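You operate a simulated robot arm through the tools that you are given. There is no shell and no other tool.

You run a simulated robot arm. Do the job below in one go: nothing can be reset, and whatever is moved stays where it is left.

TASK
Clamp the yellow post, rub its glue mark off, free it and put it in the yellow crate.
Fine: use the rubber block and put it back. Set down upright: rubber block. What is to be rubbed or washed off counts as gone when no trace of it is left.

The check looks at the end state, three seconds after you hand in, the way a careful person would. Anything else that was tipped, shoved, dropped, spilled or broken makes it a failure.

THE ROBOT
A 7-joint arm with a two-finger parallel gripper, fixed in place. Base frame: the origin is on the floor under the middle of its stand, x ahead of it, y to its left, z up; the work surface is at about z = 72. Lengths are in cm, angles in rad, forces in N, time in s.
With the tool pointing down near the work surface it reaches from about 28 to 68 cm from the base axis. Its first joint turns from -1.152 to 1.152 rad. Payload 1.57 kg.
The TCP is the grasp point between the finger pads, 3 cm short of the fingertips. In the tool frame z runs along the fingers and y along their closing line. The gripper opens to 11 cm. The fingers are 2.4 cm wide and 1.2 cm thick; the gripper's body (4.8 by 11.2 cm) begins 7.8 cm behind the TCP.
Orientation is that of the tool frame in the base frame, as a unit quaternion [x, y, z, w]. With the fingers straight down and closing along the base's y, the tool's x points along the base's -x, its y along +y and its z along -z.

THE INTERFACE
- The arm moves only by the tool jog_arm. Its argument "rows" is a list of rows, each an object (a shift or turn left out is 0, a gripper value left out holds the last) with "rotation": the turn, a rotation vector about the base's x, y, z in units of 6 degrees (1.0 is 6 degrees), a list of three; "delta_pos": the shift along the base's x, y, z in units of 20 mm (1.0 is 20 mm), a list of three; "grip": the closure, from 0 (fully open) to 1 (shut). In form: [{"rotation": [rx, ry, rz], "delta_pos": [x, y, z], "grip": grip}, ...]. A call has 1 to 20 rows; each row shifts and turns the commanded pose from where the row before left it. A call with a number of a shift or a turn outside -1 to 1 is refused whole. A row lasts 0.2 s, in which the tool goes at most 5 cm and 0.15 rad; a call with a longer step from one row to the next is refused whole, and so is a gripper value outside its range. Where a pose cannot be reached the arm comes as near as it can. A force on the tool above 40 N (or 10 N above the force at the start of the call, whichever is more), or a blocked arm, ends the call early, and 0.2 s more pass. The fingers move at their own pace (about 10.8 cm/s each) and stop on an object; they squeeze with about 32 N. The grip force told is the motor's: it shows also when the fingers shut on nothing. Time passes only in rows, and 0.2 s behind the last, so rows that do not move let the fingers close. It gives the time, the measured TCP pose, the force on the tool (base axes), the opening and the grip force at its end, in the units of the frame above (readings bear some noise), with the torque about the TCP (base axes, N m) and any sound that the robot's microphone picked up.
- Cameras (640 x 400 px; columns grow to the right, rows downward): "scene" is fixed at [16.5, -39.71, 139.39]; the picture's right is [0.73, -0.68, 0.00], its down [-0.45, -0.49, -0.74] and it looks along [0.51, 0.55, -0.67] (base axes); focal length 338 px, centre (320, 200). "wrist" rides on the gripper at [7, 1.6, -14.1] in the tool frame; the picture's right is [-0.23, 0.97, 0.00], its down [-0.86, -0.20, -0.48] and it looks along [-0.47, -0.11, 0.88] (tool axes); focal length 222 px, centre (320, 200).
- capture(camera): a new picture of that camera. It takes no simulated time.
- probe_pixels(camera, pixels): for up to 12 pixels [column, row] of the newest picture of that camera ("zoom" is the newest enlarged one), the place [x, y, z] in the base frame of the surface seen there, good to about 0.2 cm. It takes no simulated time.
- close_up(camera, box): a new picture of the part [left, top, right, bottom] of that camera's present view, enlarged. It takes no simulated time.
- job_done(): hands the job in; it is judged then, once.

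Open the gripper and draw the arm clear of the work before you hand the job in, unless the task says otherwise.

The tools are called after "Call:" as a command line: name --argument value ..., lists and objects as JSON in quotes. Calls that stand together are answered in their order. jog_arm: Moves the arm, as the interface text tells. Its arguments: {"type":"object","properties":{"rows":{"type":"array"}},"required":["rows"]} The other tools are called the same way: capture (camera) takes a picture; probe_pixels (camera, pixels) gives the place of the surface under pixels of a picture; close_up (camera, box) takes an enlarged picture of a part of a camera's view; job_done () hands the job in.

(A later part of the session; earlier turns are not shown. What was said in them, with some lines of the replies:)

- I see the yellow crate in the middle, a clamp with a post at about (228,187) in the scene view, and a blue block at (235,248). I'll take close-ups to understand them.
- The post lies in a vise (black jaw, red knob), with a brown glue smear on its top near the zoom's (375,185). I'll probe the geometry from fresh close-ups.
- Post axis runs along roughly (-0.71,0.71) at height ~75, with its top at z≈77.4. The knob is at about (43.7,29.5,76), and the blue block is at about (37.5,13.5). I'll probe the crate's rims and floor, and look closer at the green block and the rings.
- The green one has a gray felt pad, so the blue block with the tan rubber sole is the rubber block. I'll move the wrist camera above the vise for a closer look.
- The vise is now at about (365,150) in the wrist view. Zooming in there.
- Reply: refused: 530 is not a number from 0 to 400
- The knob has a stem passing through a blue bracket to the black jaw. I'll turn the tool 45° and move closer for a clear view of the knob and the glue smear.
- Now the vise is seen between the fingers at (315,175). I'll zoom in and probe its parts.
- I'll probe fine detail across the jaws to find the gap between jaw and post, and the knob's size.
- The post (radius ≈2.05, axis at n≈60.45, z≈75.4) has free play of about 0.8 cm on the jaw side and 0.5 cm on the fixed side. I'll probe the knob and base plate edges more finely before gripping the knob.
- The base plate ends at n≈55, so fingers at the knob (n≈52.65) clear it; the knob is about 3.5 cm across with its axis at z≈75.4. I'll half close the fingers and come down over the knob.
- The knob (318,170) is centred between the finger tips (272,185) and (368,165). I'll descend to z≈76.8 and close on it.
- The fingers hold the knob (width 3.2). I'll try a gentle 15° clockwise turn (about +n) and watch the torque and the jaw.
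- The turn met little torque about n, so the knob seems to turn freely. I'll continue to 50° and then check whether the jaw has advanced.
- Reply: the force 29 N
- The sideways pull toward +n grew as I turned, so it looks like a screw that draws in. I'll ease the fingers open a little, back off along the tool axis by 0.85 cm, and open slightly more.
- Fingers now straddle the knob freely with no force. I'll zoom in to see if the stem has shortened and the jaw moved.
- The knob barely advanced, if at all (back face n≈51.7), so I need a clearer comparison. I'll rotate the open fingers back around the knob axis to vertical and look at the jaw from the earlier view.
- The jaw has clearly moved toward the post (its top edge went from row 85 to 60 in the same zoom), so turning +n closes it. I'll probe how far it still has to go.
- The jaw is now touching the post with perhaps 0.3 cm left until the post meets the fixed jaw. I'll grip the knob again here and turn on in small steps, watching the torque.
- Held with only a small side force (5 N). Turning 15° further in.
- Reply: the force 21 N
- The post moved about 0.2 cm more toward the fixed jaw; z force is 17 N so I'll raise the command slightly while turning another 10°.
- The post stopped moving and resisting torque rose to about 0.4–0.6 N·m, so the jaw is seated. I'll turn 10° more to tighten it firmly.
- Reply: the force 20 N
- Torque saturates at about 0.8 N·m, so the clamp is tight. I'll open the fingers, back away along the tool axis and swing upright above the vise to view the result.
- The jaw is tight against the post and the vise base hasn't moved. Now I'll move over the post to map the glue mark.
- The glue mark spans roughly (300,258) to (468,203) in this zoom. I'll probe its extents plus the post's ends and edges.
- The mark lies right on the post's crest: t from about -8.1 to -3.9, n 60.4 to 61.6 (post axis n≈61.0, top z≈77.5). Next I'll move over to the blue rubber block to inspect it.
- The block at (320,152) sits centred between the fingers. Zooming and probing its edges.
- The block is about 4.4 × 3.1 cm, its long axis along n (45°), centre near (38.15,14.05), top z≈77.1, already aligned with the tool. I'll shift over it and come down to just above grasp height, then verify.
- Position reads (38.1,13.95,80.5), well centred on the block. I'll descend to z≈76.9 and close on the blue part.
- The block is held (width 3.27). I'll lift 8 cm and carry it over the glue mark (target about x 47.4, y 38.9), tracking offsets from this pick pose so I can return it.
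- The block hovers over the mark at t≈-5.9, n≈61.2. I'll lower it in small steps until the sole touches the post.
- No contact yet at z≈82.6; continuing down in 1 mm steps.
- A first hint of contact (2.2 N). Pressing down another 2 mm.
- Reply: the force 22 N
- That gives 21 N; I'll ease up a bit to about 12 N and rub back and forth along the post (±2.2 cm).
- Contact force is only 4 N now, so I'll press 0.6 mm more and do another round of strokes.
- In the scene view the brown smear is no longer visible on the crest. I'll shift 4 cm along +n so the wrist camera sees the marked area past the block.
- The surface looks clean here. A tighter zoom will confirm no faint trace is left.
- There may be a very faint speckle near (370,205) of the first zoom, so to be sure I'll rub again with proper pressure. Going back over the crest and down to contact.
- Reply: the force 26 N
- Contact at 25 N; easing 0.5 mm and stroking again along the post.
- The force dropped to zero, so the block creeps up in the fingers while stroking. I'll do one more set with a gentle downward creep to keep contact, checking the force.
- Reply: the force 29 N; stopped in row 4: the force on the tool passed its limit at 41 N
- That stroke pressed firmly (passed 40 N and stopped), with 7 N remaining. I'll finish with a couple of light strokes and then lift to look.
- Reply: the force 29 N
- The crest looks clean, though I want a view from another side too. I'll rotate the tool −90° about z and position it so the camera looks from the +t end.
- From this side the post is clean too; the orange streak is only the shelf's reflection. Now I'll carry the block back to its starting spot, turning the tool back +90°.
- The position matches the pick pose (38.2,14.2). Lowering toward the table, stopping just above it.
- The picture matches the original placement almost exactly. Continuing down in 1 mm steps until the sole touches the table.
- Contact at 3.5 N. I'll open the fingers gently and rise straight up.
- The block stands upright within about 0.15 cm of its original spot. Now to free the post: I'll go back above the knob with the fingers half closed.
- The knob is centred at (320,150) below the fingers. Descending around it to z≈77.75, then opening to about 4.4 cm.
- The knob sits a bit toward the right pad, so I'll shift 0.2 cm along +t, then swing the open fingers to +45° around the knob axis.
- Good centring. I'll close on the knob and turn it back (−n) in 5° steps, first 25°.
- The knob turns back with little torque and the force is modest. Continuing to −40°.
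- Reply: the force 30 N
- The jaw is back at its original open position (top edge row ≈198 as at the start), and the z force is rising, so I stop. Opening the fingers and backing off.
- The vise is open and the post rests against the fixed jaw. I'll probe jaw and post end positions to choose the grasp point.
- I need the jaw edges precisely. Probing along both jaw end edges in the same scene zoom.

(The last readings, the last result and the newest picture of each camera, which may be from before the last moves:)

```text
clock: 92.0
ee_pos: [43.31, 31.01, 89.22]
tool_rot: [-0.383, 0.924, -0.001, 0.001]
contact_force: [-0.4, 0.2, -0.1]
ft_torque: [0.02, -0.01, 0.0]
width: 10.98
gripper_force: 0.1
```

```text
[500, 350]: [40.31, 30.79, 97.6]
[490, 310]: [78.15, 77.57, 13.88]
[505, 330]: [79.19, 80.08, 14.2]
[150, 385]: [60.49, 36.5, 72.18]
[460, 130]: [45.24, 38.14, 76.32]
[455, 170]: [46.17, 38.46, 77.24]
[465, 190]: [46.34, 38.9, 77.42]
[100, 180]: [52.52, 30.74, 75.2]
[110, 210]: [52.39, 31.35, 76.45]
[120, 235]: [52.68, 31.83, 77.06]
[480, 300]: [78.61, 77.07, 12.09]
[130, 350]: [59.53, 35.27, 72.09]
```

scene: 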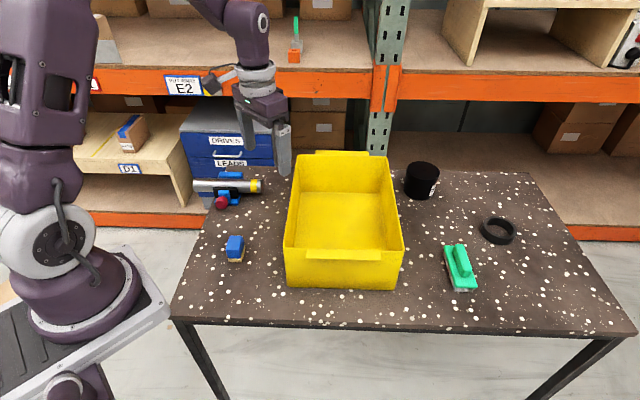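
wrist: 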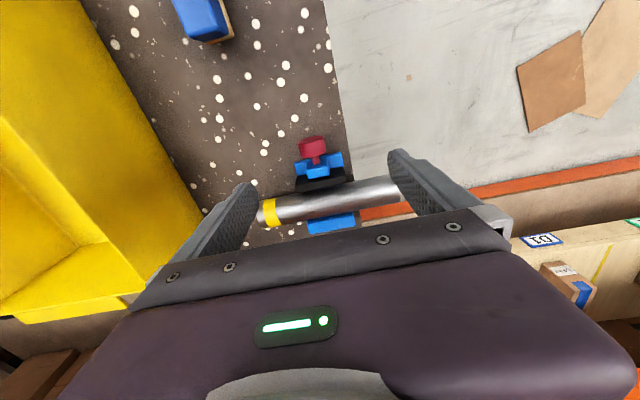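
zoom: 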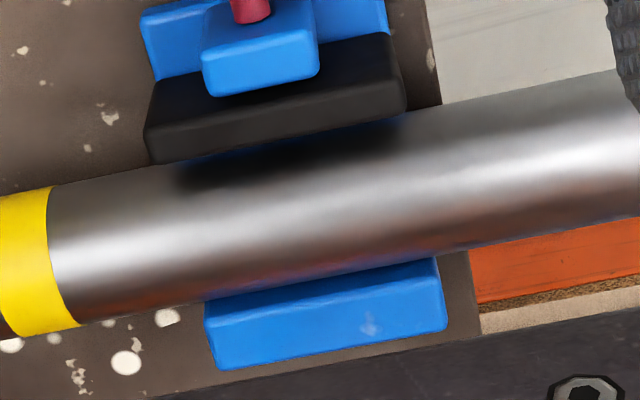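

Jaws span t≈-6.1 to -13.1 while the post runs from t≈0 to -19.9, so its middle (t≈-9.9) is inside the vise. I'll turn the tool −90° (closing along n) and go above t≈-14.5, just outside the jaws.

Call:
jog_arm --rows '[{"rotation": [0, 0, -1], "delta_pos": [0.336, 0.0623, 0]}, {"rotation": [0, 0, -1], "delta_pos": [0.336, 0.0623, 0]}, {"rotation": [0, 0, -1], "delta_pos": [0.336, 0.0623, 0]}, {"rotation": [0, 0, -1], "delta_pos": [0.336, 0.0623, 0]}, {"rotation": [0, 0, -1], "delta_pos": [0.336, 0.0623, 0]}, {"rotation": [0, 0, -1], "delta_pos": [0.336, 0.0623, 0]}, {"rotation": [0, 0, -1], "delta_pos": [0.336, 0.0623, 0]}, {"rotation": [0, 0, -1], "delta_pos": [0.336, 0.0623, 0]}, {"rotation": [0, 0, -1], "delta_pos": [0.336, 0.0623, 0]}, {"rotation": [0, 0, -1], "delta_pos": [0.336, 0.0623, 0]}, {"rotation": [0, 0, -1], "delta_pos": [0.336, 0.0623, 0]}, {"rotation": [0, 0, -1], "delta_pos": [0.336, 0.0623, 0]}, {"rotation": [0, 0, -1], "delta_pos": [0.336, 0.0623, 0]}, {"rotation": [0, 0, -1], "delta_pos": [0.336, 0.0623, 0]}, {"rotation": [0, 0, -1], "delta_pos": [0.336, 0.0623, 0]}, {}]'

Call:
jog_arm --rows '[{}]'

Call:
capture --camera "wrist"

```text
clock: 95.4
ee_pos: [53.37, 32.9, 89.2]
tool_rot: [0.384, 0.924, -0.002, 0.0]
contact_force: [0.9, 1.4, -0.4]
ft_torque: [-0.02, 0.0, 0.01]
width: 10.99
gripper_force: 0.0
```

```text
clock: 95.8
ee_pos: [53.41, 32.72, 89.34]
tool_rot: [0.383, 0.924, -0.002, 0.0]
contact_force: [0.2, 0.9, -0.1]
ft_torque: [0.01, -0.01, -0.01]
width: 10.98
gripper_force: 0.1
```

```text
taken
```

wrist: 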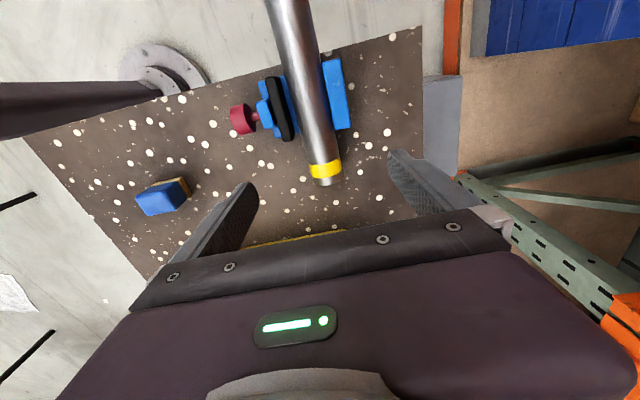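

From this angle I can double check the rubbed area; zooming on the post.

Call:
close_up --camera "wrist" --box '[265, 0, 345, 100]'

Call:
close_up --camera "wrist" --box '[260, 80, 360, 200]'

Call:
probe_pixels --camera "zoom" --pixels '[[345, 290], [290, 275], [320, 280], [365, 270], [300, 300], [360, 340], [330, 345], [320, 200], [270, 190], [290, 195], [340, 185], [310, 100]]'

```text
4.00 times, centred on (305, 50) of wrist
```

zoom: 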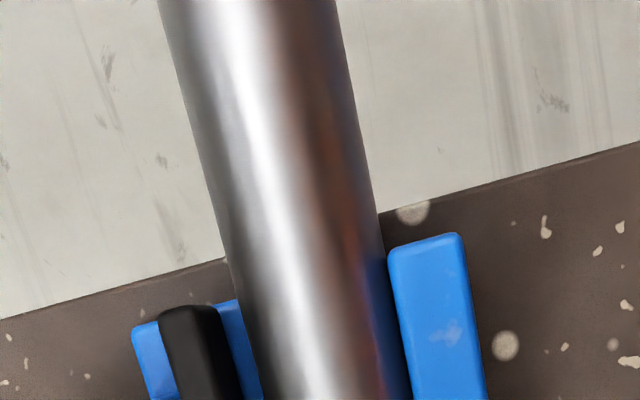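

```text
3.33 times, centred on (310, 140) of wrist
```

zoom: 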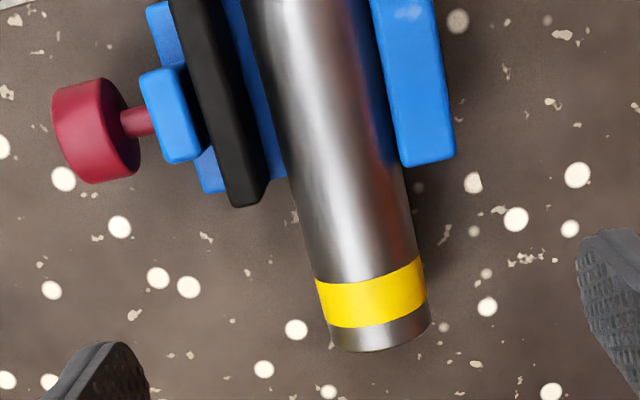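

```text
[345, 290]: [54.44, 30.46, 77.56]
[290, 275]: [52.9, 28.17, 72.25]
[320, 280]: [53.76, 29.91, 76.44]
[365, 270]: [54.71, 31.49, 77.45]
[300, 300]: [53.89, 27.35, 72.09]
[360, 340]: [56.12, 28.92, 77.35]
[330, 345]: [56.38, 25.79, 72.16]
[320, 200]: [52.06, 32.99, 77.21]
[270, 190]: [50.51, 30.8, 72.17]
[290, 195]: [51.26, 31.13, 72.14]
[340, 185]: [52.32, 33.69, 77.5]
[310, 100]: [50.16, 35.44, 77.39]
```

The rubbed area is clean from this angle also. Now I descend around the post at t≈-14.7, clear of the vise base (edge at -13.1).

Call:
jog_arm --rows '[{"delta_pos": [0.05, -0.05, -0.5], "grip": 0.3}, {"delta_pos": [0, 0, -0.8]}, {"delta_pos": [0, 0, -0.8]}, {"delta_pos": [0, 0, -0.8]}, {"delta_pos": [0, 0, -0.8]}, {"delta_pos": [0, 0, -0.8]}, {"delta_pos": [0, 0, -0.8]}, {"delta_pos": [0, 0, -0.7]}, {"delta_pos": [0, 0, -0.4]}, {"delta_pos": [0, 0, -0.25]}, {}]'

Call:
capture --camera "wrist"

Call:
close_up --camera "scene" --box '[190, 140, 290, 220]'

```text
clock: 98.2
ee_pos: [53.51, 32.9, 76.15]
tool_rot: [0.384, 0.923, -0.002, 0.001]
contact_force: [-0.4, -1.6, 0.4]
ft_torque: [0.0, 0.0, 0.01]
width: 7.71
gripper_force: 0.0
```

```text
taken
```

wrist: 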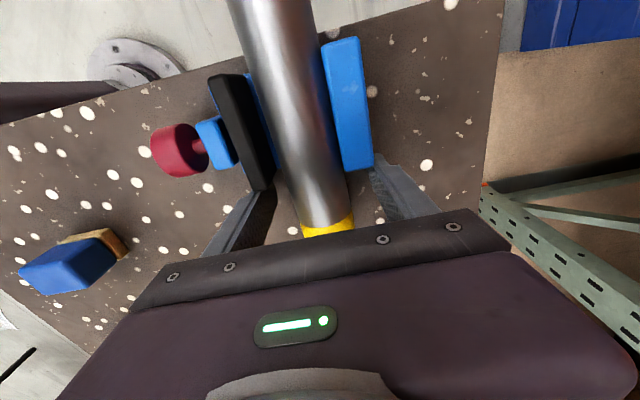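

```text
5.00 times, centred on (240, 180) of scene
```

zoom: 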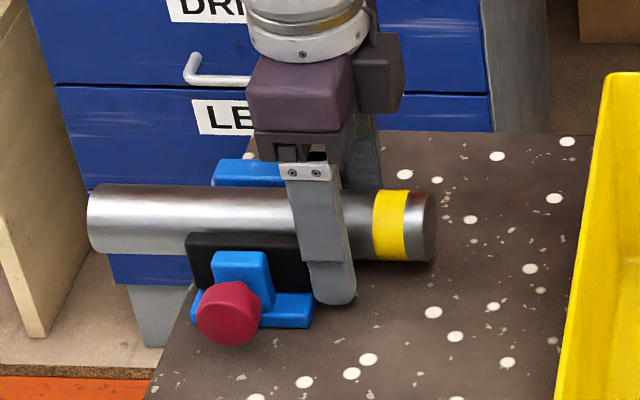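

Fingers straddle the post just outside the jaws. Going down 0.35 cm more and closing gently.

Call:
jog_arm --rows '[{"delta_pos": [0, 0, -0.17]}, {"grip": 0.45}, {"grip": 0.55}, {"grip": 0.62}, {"grip": 0.68}, {"grip": 0.75}, {}, {}]'

Call:
capture --camera "wrist"

```text
clock: 100.0
ee_pos: [53.39, 32.91, 75.66]
tool_rot: [0.382, 0.924, -0.002, 0.0]
contact_force: [-10.7, -10.8, 1.7]
ft_torque: [-0.07, 0.05, 0.23]
width: 4.08
gripper_force: 32.2
```

```text
taken
```

wrist: 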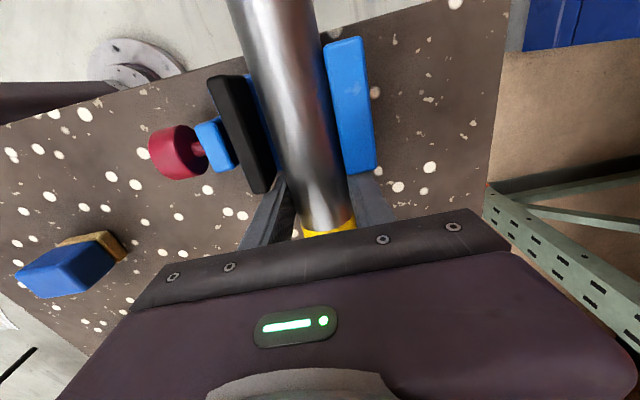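

Gripped (width 4.08) with 15 N sideways from the fixed jaw. I'll shift 0.5 cm to −n to centre the post between the jaws, then slide it 2.8 cm toward −t so its middle sits nearer my grip.

Call:
jog_arm --rows '[{"delta_pos": [-0.06, -0.06, 0]}, {"delta_pos": [-0.06, -0.06, 0]}, {"delta_pos": [-0.06, -0.06, 0]}, {}]'

Call:
jog_arm --rows '[{"delta_pos": [0.12, -0.12, 0.01]}, {"delta_pos": [0.15, -0.15, 0]}, {"delta_pos": [0.15, -0.15, 0]}, {}]'

Call:
close_up --camera "scene" --box '[190, 140, 290, 220]'

```text
clock: 101.0
ee_pos: [53.31, 32.37, 75.72]
tool_rot: [0.383, 0.924, -0.001, 0.001]
contact_force: [0.2, 0.1, 0.8]
ft_torque: [-0.07, -0.04, -0.01]
width: 4.04
gripper_force: 31.6
```

```text
clock: 102.0
ee_pos: [54.06, 31.67, 75.69]
tool_rot: [0.383, 0.924, -0.001, 0.0]
contact_force: [-4.2, 3.5, 11.6]
ft_torque: [0.26, 0.25, 0.02]
width: 4.07
gripper_force: 31.8
```

```text
5.00 times, centred on (240, 180) of scene
```

zoom: 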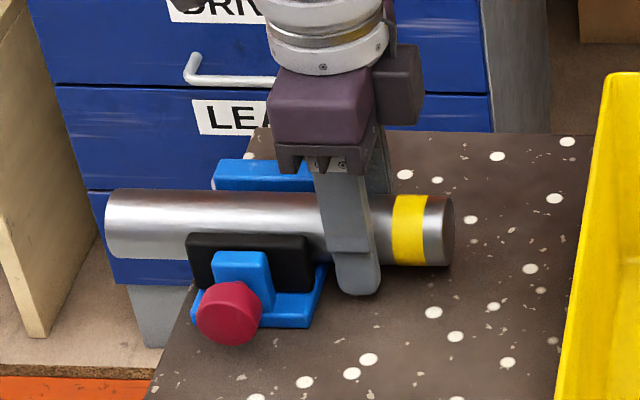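

Slid about 1.2 cm smoothly. There's 12 N of upward force, so I'll rise slightly and slide a further 1.6 cm.

Call:
jog_arm --rows '[{"delta_pos": [0.1, -0.1, 0.03]}, {"delta_pos": [0.15, -0.15, 0]}, {"delta_pos": [0.15, -0.15, 0]}, {"delta_pos": [0.16, -0.16, 0]}, {}]'

Call:
close_up --camera "scene" --box '[190, 140, 290, 220]'

```text
clock: 103.2
ee_pos: [55.17, 30.55, 75.78]
tool_rot: [0.382, 0.924, -0.003, 0.0]
contact_force: [-0.8, 0.6, 0.1]
ft_torque: [-0.06, -0.07, 0.03]
width: 4.09
gripper_force: 32.1
```

```text
5.00 times, centred on (240, 180) of scene
```

zoom: 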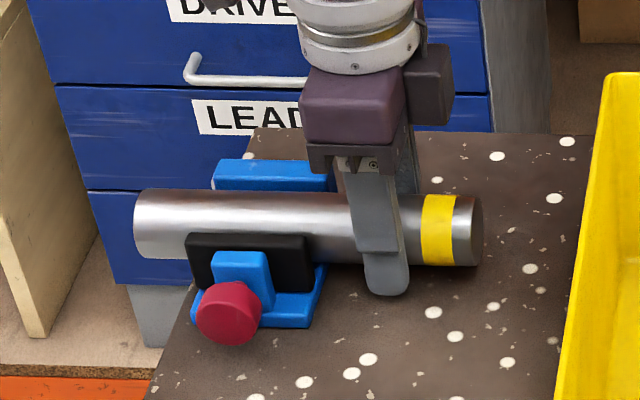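

The post's middle should now be at t≈-12.7, still supported by the vise base. I'll open slightly, move back +t by 2.8 cm and regrip close to its middle.

Call:
jog_arm --rows '[{"grip": 0.6}, {"grip": 0.53}, {}, {}]'

Call:
close_up --camera "scene" --box '[190, 140, 290, 220]'

```text
clock: 104.2
ee_pos: [55.1, 30.4, 75.78]
tool_rot: [0.383, 0.924, -0.002, 0.001]
contact_force: [-0.7, -1.5, 0.2]
ft_torque: [-0.01, -0.01, 0.01]
width: 5.19
gripper_force: 0.1
```

```text
5.00 times, centred on (240, 180) of scene
```

zoom: 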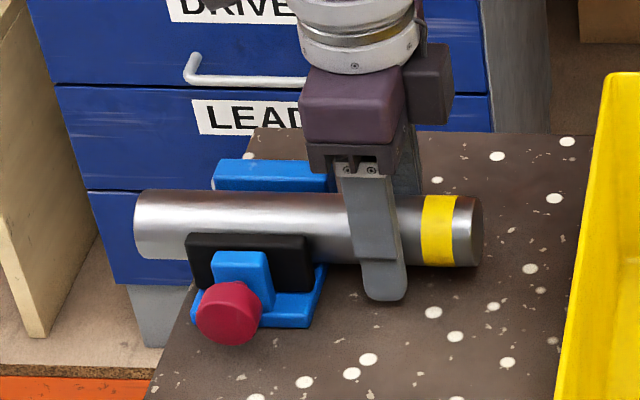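

The post stays put. Moving back to t≈-14.65 and closing again.

Call:
jog_arm --rows '[{"delta_pos": [-0.245, 0.245, 0]}, {"delta_pos": [-0.245, 0.245, 0]}, {"delta_pos": [-0.245, 0.245, 0]}, {"delta_pos": [-0.245, 0.245, 0]}, {}]'

Call:
jog_arm --rows '[{"grip": 0.6}, {"grip": 0.66}, {"grip": 0.75}, {}, {}]'

Call:
capture --camera "wrist"

Call:
close_up --camera "scene" --box '[190, 140, 290, 220]'

```text
clock: 105.4
ee_pos: [53.04, 32.27, 75.89]
tool_rot: [0.383, 0.924, -0.002, 0.0]
contact_force: [-0.2, 0.0, 0.2]
ft_torque: [0.04, -0.01, -0.01]
width: 5.16
gripper_force: 0.0
```

```text
clock: 106.6
ee_pos: [53.01, 32.4, 75.76]
tool_rot: [0.383, 0.924, -0.002, 0.001]
contact_force: [-0.8, 0.3, 1.1]
ft_torque: [0.0, 0.04, -0.01]
width: 4.04
gripper_force: 31.7
```

```text
taken
```

wrist: 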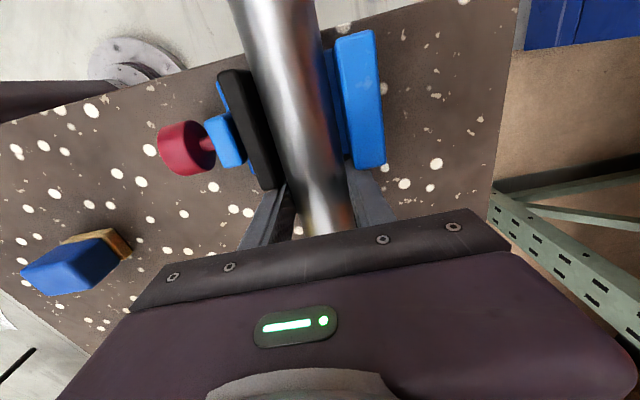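

```text
5.00 times, centred on (240, 180) of scene
```

zoom: 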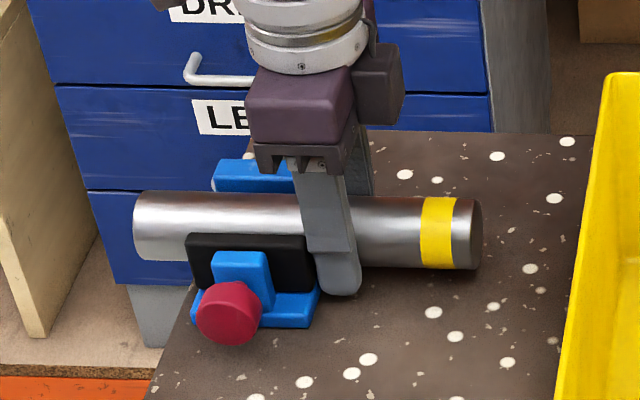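

Regripped at t≈-14.6 with the forces near zero. Lifting 1 cm as a test.

Call:
jog_arm --rows '[{"delta_pos": [0, 0, 0.15]}, {"delta_pos": [0, 0, 0.15]}, {"delta_pos": [0, 0, 0.2]}, {}, {}]'

Call:
close_up --camera "scene" --box '[190, 140, 290, 220]'

```text
clock: 107.8
ee_pos: [53.17, 32.27, 76.86]
tool_rot: [0.382, 0.924, -0.001, 0.0]
contact_force: [-0.3, -0.6, -1.9]
ft_torque: [-0.01, -0.07, -0.01]
width: 4.05
gripper_force: 32.1
```

```text
5.00 times, centred on (240, 180) of scene
```

zoom: 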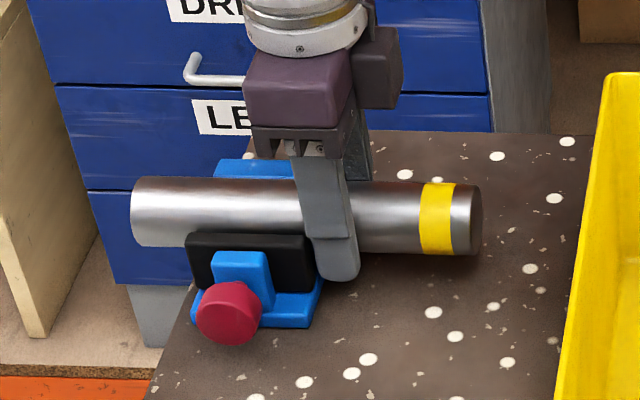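

The post is light and hangs level. I'll lift it to about z=93, well above the crate rim (86).

Call:
jog_arm --rows '[{"delta_pos": [0, 0, 0.5]}, {"delta_pos": [0, 0, 0.8]}, {"delta_pos": [0, 0, 0.9]}, {"delta_pos": [0, 0, 0.9]}, {"delta_pos": [0, 0, 0.9]}, {"delta_pos": [0, 0, 0.9]}, {"delta_pos": [0, 0, 0.9]}, {"delta_pos": [0, 0, 0.9]}, {"delta_pos": [0, 0, 0.8]}, {"delta_pos": [0, 0, 0.6]}, {}]'

Call:
capture --camera "scene"

Call:
capture --camera "wrist"

```text
clock: 110.2
ee_pos: [53.2, 32.31, 93.13]
tool_rot: [0.383, 0.924, -0.002, 0.0]
contact_force: [0.6, 0.0, -2.0]
ft_torque: [-0.06, -0.02, -0.04]
width: 4.06
gripper_force: 32.1
```

```text
taken
```

scene: 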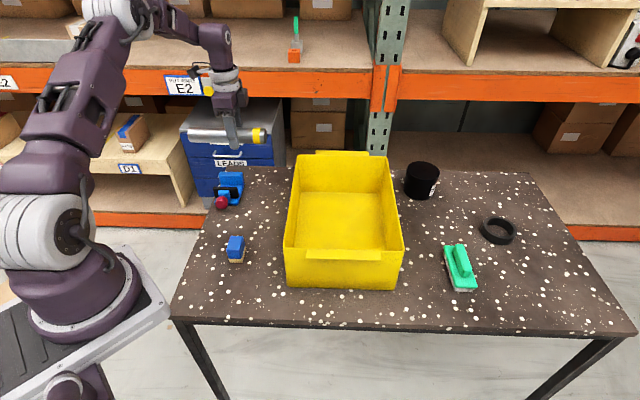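

```text
taken
```

wrist: 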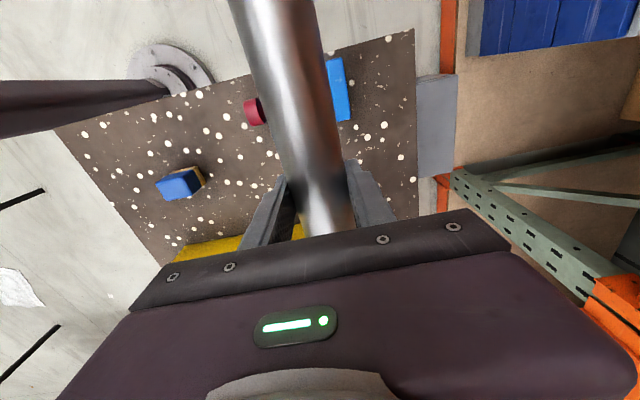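

The post is lifted clear of the vise, and the vise and block are in place. Before crating it, one more close look at the post's surface.

Call:
close_up --camera "scene" --box '[180, 110, 280, 165]'

Call:
close_up --camera "wrist" --box '[220, 0, 380, 120]'

Call:
close_up --camera "wrist" --box '[240, 110, 400, 240]'

```text
6.40 times, centred on (230, 138) of scene
```

zoom: 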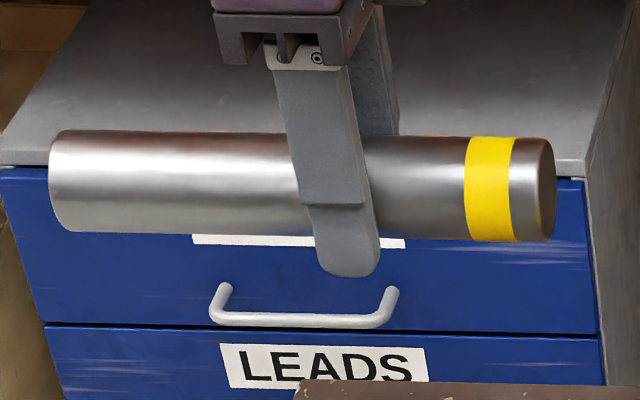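

```text
3.33 times, centred on (300, 60) of wrist
```

zoom: 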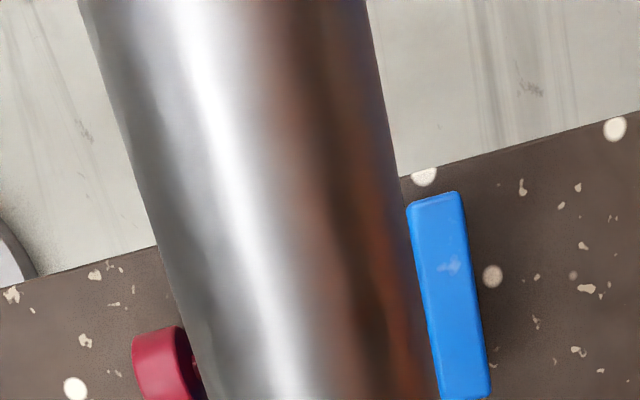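

```text
3.08 times, centred on (320, 175) of wrist
```

zoom: 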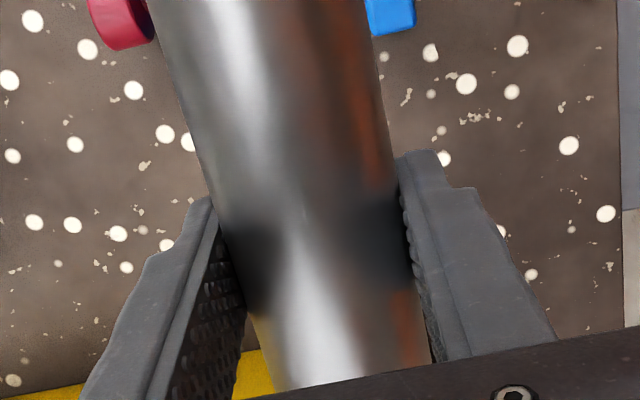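

The surface shows only reflections, no glue. Now I'll swing the post +90° while moving it over the crate centre.

Call:
jog_arm --rows '[{"rotation": [0, 0, 0.9375], "delta_pos": [0.294, -0.956, 0.1]}, {"rotation": [0, 0, 0.9375], "delta_pos": [0.294, -0.956, 0.1]}, {"rotation": [0, 0, 0.9375], "delta_pos": [0.294, -0.956, 0]}, {"rotation": [0, 0, 0.9375], "delta_pos": [0.294, -0.956, 0]}, {"rotation": [0, 0, 0.9375], "delta_pos": [0.294, -0.956, 0]}, {"rotation": [0, 0, 0.9375], "delta_pos": [0.294, -0.956, 0]}, {"rotation": [0, 0, 0.9375], "delta_pos": [0.294, -0.956, 0]}, {"rotation": [0, 0, 0.9375], "delta_pos": [0.294, -0.956, 0]}, {"rotation": [0, 0, 0.9375], "delta_pos": [0.294, -0.956, 0]}, {"rotation": [0, 0, 0.9375], "delta_pos": [0.294, -0.956, 0]}, {"rotation": [0, 0, 0.9375], "delta_pos": [0.294, -0.956, 0]}, {"rotation": [0, 0, 0.9375], "delta_pos": [0.294, -0.956, 0]}, {"rotation": [0, 0, 0.9375], "delta_pos": [0.294, -0.956, 0]}, {"rotation": [0, 0, 0.9375], "delta_pos": [0.294, -0.956, 0]}, {"rotation": [0, 0, 0.9375], "delta_pos": [0.294, -0.956, 0]}, {"rotation": [0, 0, 0.9375], "delta_pos": [0.294, -0.956, 0]}, {}]'

Call:
capture --camera "scene"

Call:
capture --camera "wrist"

```text
clock: 113.8
ee_pos: [62.56, 1.94, 93.24]
tool_rot: [-0.382, 0.924, -0.001, 0.001]
contact_force: [-0.6, 0.0, -1.8]
ft_torque: [0.05, -0.04, -0.01]
width: 4.05
gripper_force: 31.8
```

```text
taken
```

scene: 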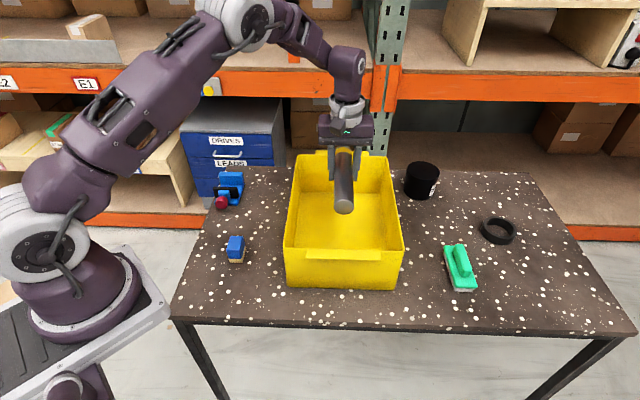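

```text
taken
```

wrist: 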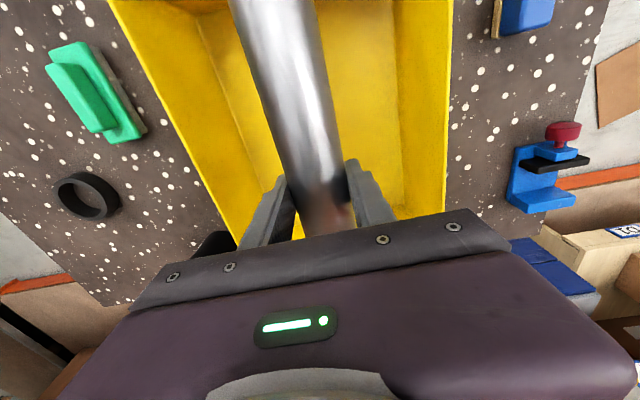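

The post is above the crate, aligned with its long side. I'll probe the crate floor under the post's near end and the walls before lowering.

Call:
probe_pixels --camera "wrist" --pixels '[[225, 60], [240, 100], [350, 60], [345, 20], [330, 5], [395, 60], [210, 20], [380, 150], [250, 150], [360, 120], [390, 20], [220, 5]]'

Call:
close_up --camera "scene" --box '[275, 130, 415, 295]'

```text
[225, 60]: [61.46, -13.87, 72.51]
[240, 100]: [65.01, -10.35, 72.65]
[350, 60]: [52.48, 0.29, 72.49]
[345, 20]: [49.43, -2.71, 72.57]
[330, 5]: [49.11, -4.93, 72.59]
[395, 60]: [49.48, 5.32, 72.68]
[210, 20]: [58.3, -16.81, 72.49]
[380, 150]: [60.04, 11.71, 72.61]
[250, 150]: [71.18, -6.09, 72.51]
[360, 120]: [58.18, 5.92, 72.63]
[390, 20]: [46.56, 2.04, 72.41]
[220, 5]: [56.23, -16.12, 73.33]
```

```text
2.42 times, centred on (345, 212) of scene
```

zoom: 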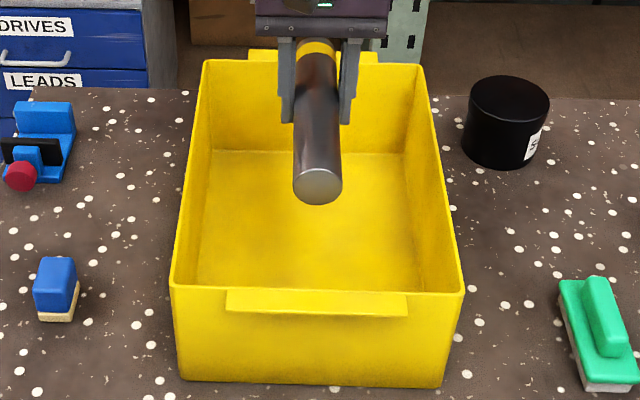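

The crate floor (z≈72.5) reaches well beyond both ends of the post. Lowering straight down in the crate, stopping with the fingertips just above the floor.

Call:
jog_arm --rows '[{"delta_pos": [0, 0, -0.5]}, {"delta_pos": [0, 0, -0.8]}, {"delta_pos": [0, 0, -0.8]}, {"delta_pos": [0, 0, -0.8]}, {"delta_pos": [0, 0, -0.8]}, {"delta_pos": [0, 0, -0.8]}, {"delta_pos": [0, 0, -0.8]}, {"delta_pos": [0, 0, -0.8]}, {"delta_pos": [0, 0, -0.8]}, {"delta_pos": [0, 0, -0.7]}, {"delta_pos": [0, 0, -0.5]}, {"delta_pos": [0, 0, -0.3]}, {"delta_pos": [0, 0, -0.1]}, {}]'

Call:
jog_arm --rows '[{}]'

Call:
close_up --camera "scene" --box '[275, 130, 415, 295]'

```text
clock: 116.8
ee_pos: [62.64, 1.77, 76.29]
tool_rot: [-0.382, 0.924, -0.001, 0.001]
contact_force: [-0.4, 0.0, -1.7]
ft_torque: [0.03, -0.05, -0.03]
width: 4.05
gripper_force: 32.1
```

```text
clock: 117.2
ee_pos: [62.48, 1.87, 76.3]
tool_rot: [-0.382, 0.924, -0.001, 0.002]
contact_force: [-0.6, -0.3, -1.5]
ft_torque: [0.01, -0.03, 0.0]
width: 4.05
gripper_force: 31.9
```

```text
2.42 times, centred on (345, 212) of scene
```

zoom: 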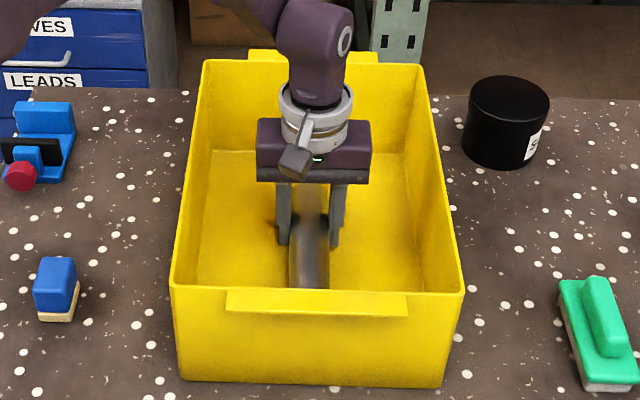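

At z≈76.3 inside the crate. Lowering another 0.6 cm slowly.

Call:
jog_arm --rows '[{"delta_pos": [0, 0, -0.1]}, {"delta_pos": [0, 0, -0.1]}, {"delta_pos": [0, 0, -0.08]}, {}]'

Call:
jog_arm --rows '[{"delta_pos": [0, 0, -0.05]}, {}]'

```text
clock: 118.2
ee_pos: [62.55, 1.95, 75.85]
tool_rot: [-0.381, 0.924, -0.001, 0.001]
contact_force: [0.1, -1.0, -1.0]
ft_torque: [0.01, 0.01, 0.01]
width: 4.07
gripper_force: 32.1
```

```text
clock: 118.8
ee_pos: [62.49, 1.91, 75.75]
tool_rot: [-0.382, 0.924, -0.001, 0.001]
contact_force: [0.4, -1.4, -1.2]
ft_torque: [0.04, 0.0, 0.01]
width: 4.04
gripper_force: 32.0
```

Still no contact; one more 1.5 mm, then I'll open just slightly so the post settles between the fingers.

Call:
jog_arm --rows '[{"delta_pos": [0, 0, -0.05]}, {"delta_pos": [0, 0, -0.03]}, {}]'

Call:
jog_arm --rows '[{"grip": 0.6}, {"grip": 0.59}, {}, {}, {}]'

Call:
capture --camera "wrist"

Call:
close_up --camera "scene" --box '[275, 130, 415, 295]'

```text
clock: 119.6
ee_pos: [62.51, 1.92, 75.57]
tool_rot: [-0.382, 0.924, -0.002, 0.002]
contact_force: [0.2, 0.2, -2.2]
ft_torque: [0.08, -0.05, 0.02]
width: 4.07
gripper_force: 32.1
```

```text
clock: 120.8
ee_pos: [62.37, 1.92, 75.59]
tool_rot: [-0.382, 0.924, -0.001, 0.001]
contact_force: [0.0, 0.7, 0.1]
ft_torque: [0.02, -0.01, 0.04]
width: 4.54
gripper_force: 0.1
```

```text
taken
```

wrist: 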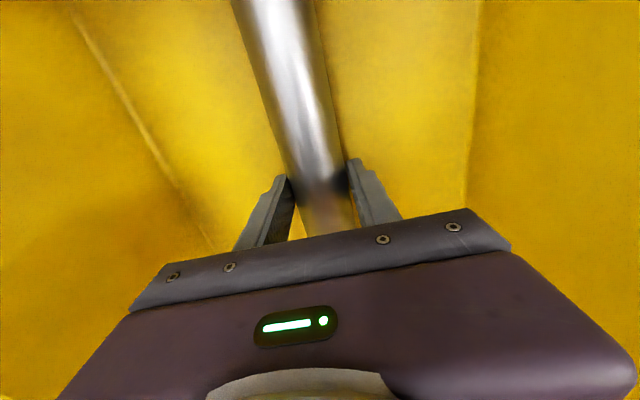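

```text
2.42 times, centred on (345, 212) of scene
```

zoom: 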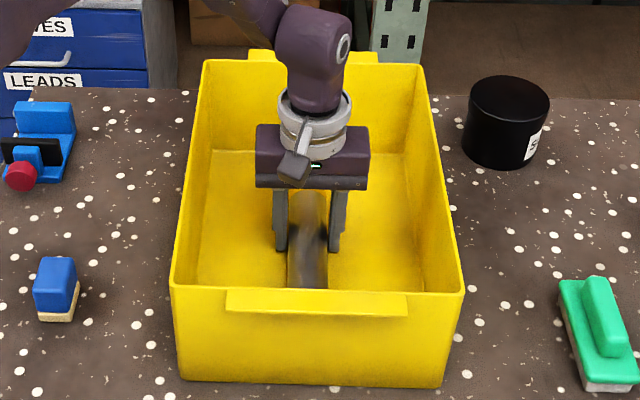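

The post has settled on the crate floor between the fingers. I'll open a little more and rise straight up out of the crate.

Call:
jog_arm --rows '[{"grip": 0.55}, {"grip": 0.45}, {}, {"delta_pos": [0, 0, 0.4]}, {"delta_pos": [0, 0, 0.7]}, {"delta_pos": [0, 0, 0.9]}, {"delta_pos": [0, 0, 0.9]}, {"delta_pos": [0, 0, 0.9]}, {"delta_pos": [0, 0, 0.9]}, {"delta_pos": [0, 0, 0.9]}, {"delta_pos": [0, 0, 0.9]}, {"delta_pos": [0, 0, 0.9]}, {"delta_pos": [0, 0, 0.9]}, {"delta_pos": [0, 0, 0.9]}, {}]'

Call:
capture --camera "wrist"

Call:
capture --camera "scene"

```text
clock: 124.0
ee_pos: [62.74, 1.94, 93.96]
tool_rot: [-0.382, 0.924, -0.001, 0.002]
contact_force: [0.0, 0.3, 0.4]
ft_torque: [-0.03, 0.0, -0.02]
width: 6.04
gripper_force: 0.0
```

```text
taken
```

wrist: 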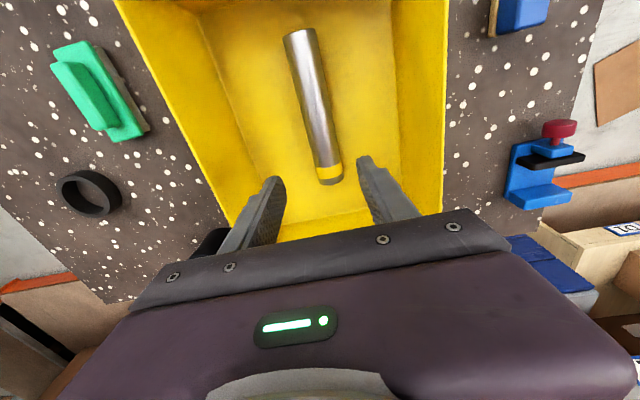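

```text
taken
```

scene: 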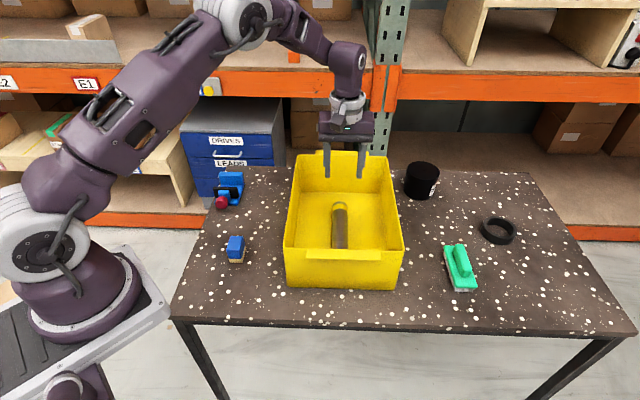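

The post lies in the crate at (318,110) of the wrist view. One last close look at its surface here.

Call:
close_up --camera "wrist" --box '[270, 20, 360, 195]'

Call:
close_up --camera "wrist" --box '[275, 25, 345, 105]'

Call:
close_up --camera "scene" --box '[200, 160, 260, 270]'

```text
2.29 times, centred on (315, 108) of wrist
```

zoom: 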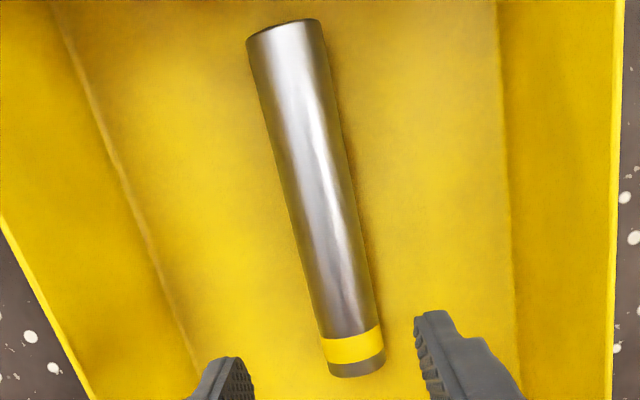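

```text
5.00 times, centred on (310, 65) of wrist
```

zoom: 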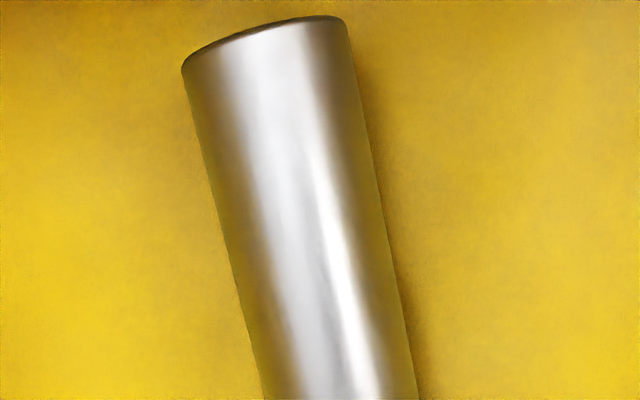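

```text
3.64 times, centred on (230, 215) of scene
```

zoom: 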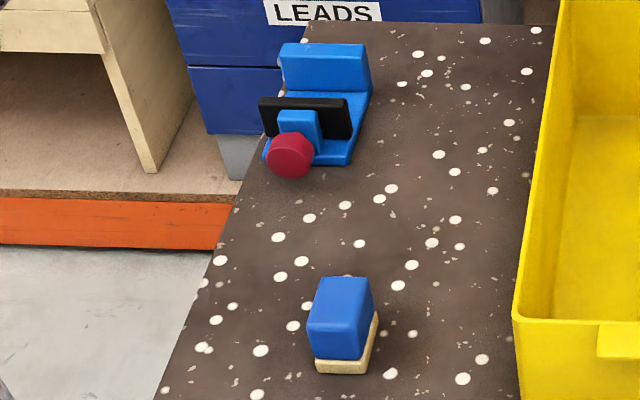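

The post is clean in the crate, the vise is open and in place, and the block stands upright. I'll open the gripper fully and draw the arm up and back from the work.

Call:
jog_arm --rows '[{"delta_pos": [0, 0, 0.8], "grip": 0}, {"delta_pos": [0, 0, 0.8]}, {"delta_pos": [0, 0, 0.8]}, {"delta_pos": [-0.8, 0.4, 0.6]}, {"delta_pos": [-0.8, 0.4, 0.6]}, {"delta_pos": [-0.8, 0.4, 0.3]}, {"delta_pos": [-0.8, 0.4, 0]}, {"delta_pos": [-0.8, 0.4, 0]}, {"delta_pos": [-0.8, 0.4, 0]}, {"delta_pos": [-0.8, 0.4, 0]}, {"delta_pos": [-0.8, 0.4, 0]}, {}, {}]'

Call:
capture --camera "scene"

```text
clock: 126.8
ee_pos: [49.85, 8.23, 101.61]
tool_rot: [-0.381, 0.924, -0.001, 0.002]
contact_force: [0.7, 0.5, 0.3]
ft_torque: [0.0, 0.02, -0.02]
width: 10.99
gripper_force: 0.0
```

```text
taken
```

scene: 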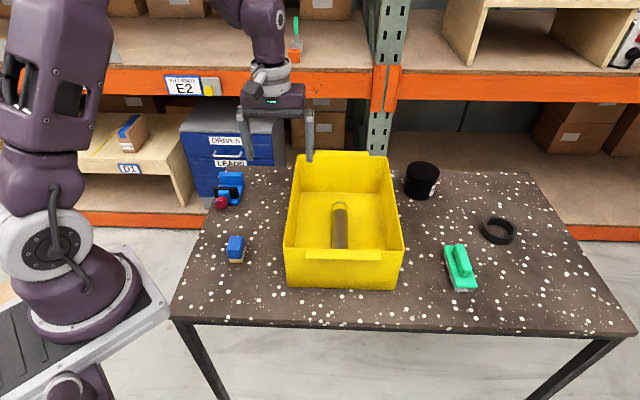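

The scene shows the post lying in the crate at (340,228), the rubber block upright at its original place (235,248), and everything else untouched. The gripper is open and the arm is clear, so I hand in.

Call:
job_done

```text
The job is handed in.
```

The yellow post is in the yellow crate with its glue mark rubbed off, and I've handed the job in. I don't have the check's result.

- **Clamping:** I turned the vise's red knob until the post stopped moving and the torque levelled off, so it was held tight for rubbing.
- **Glue mark:** I rubbed it with the rubber block until close-ups from several angles showed no trace. The last check was with the post lying in the crate.
- **Rubber block:** it is back upright within about 0.15 cm of where it started.
- **Freeing the post:** I opened the vise and slid the post a few centimetres along it to grip nearer the middle. I then lifted it out and set it in the crate, where it settled the last half centimetre as the fingers opened.

In the final picture nothing else on the table appears to have moved. The gripper is open and the arm is clear of the work.
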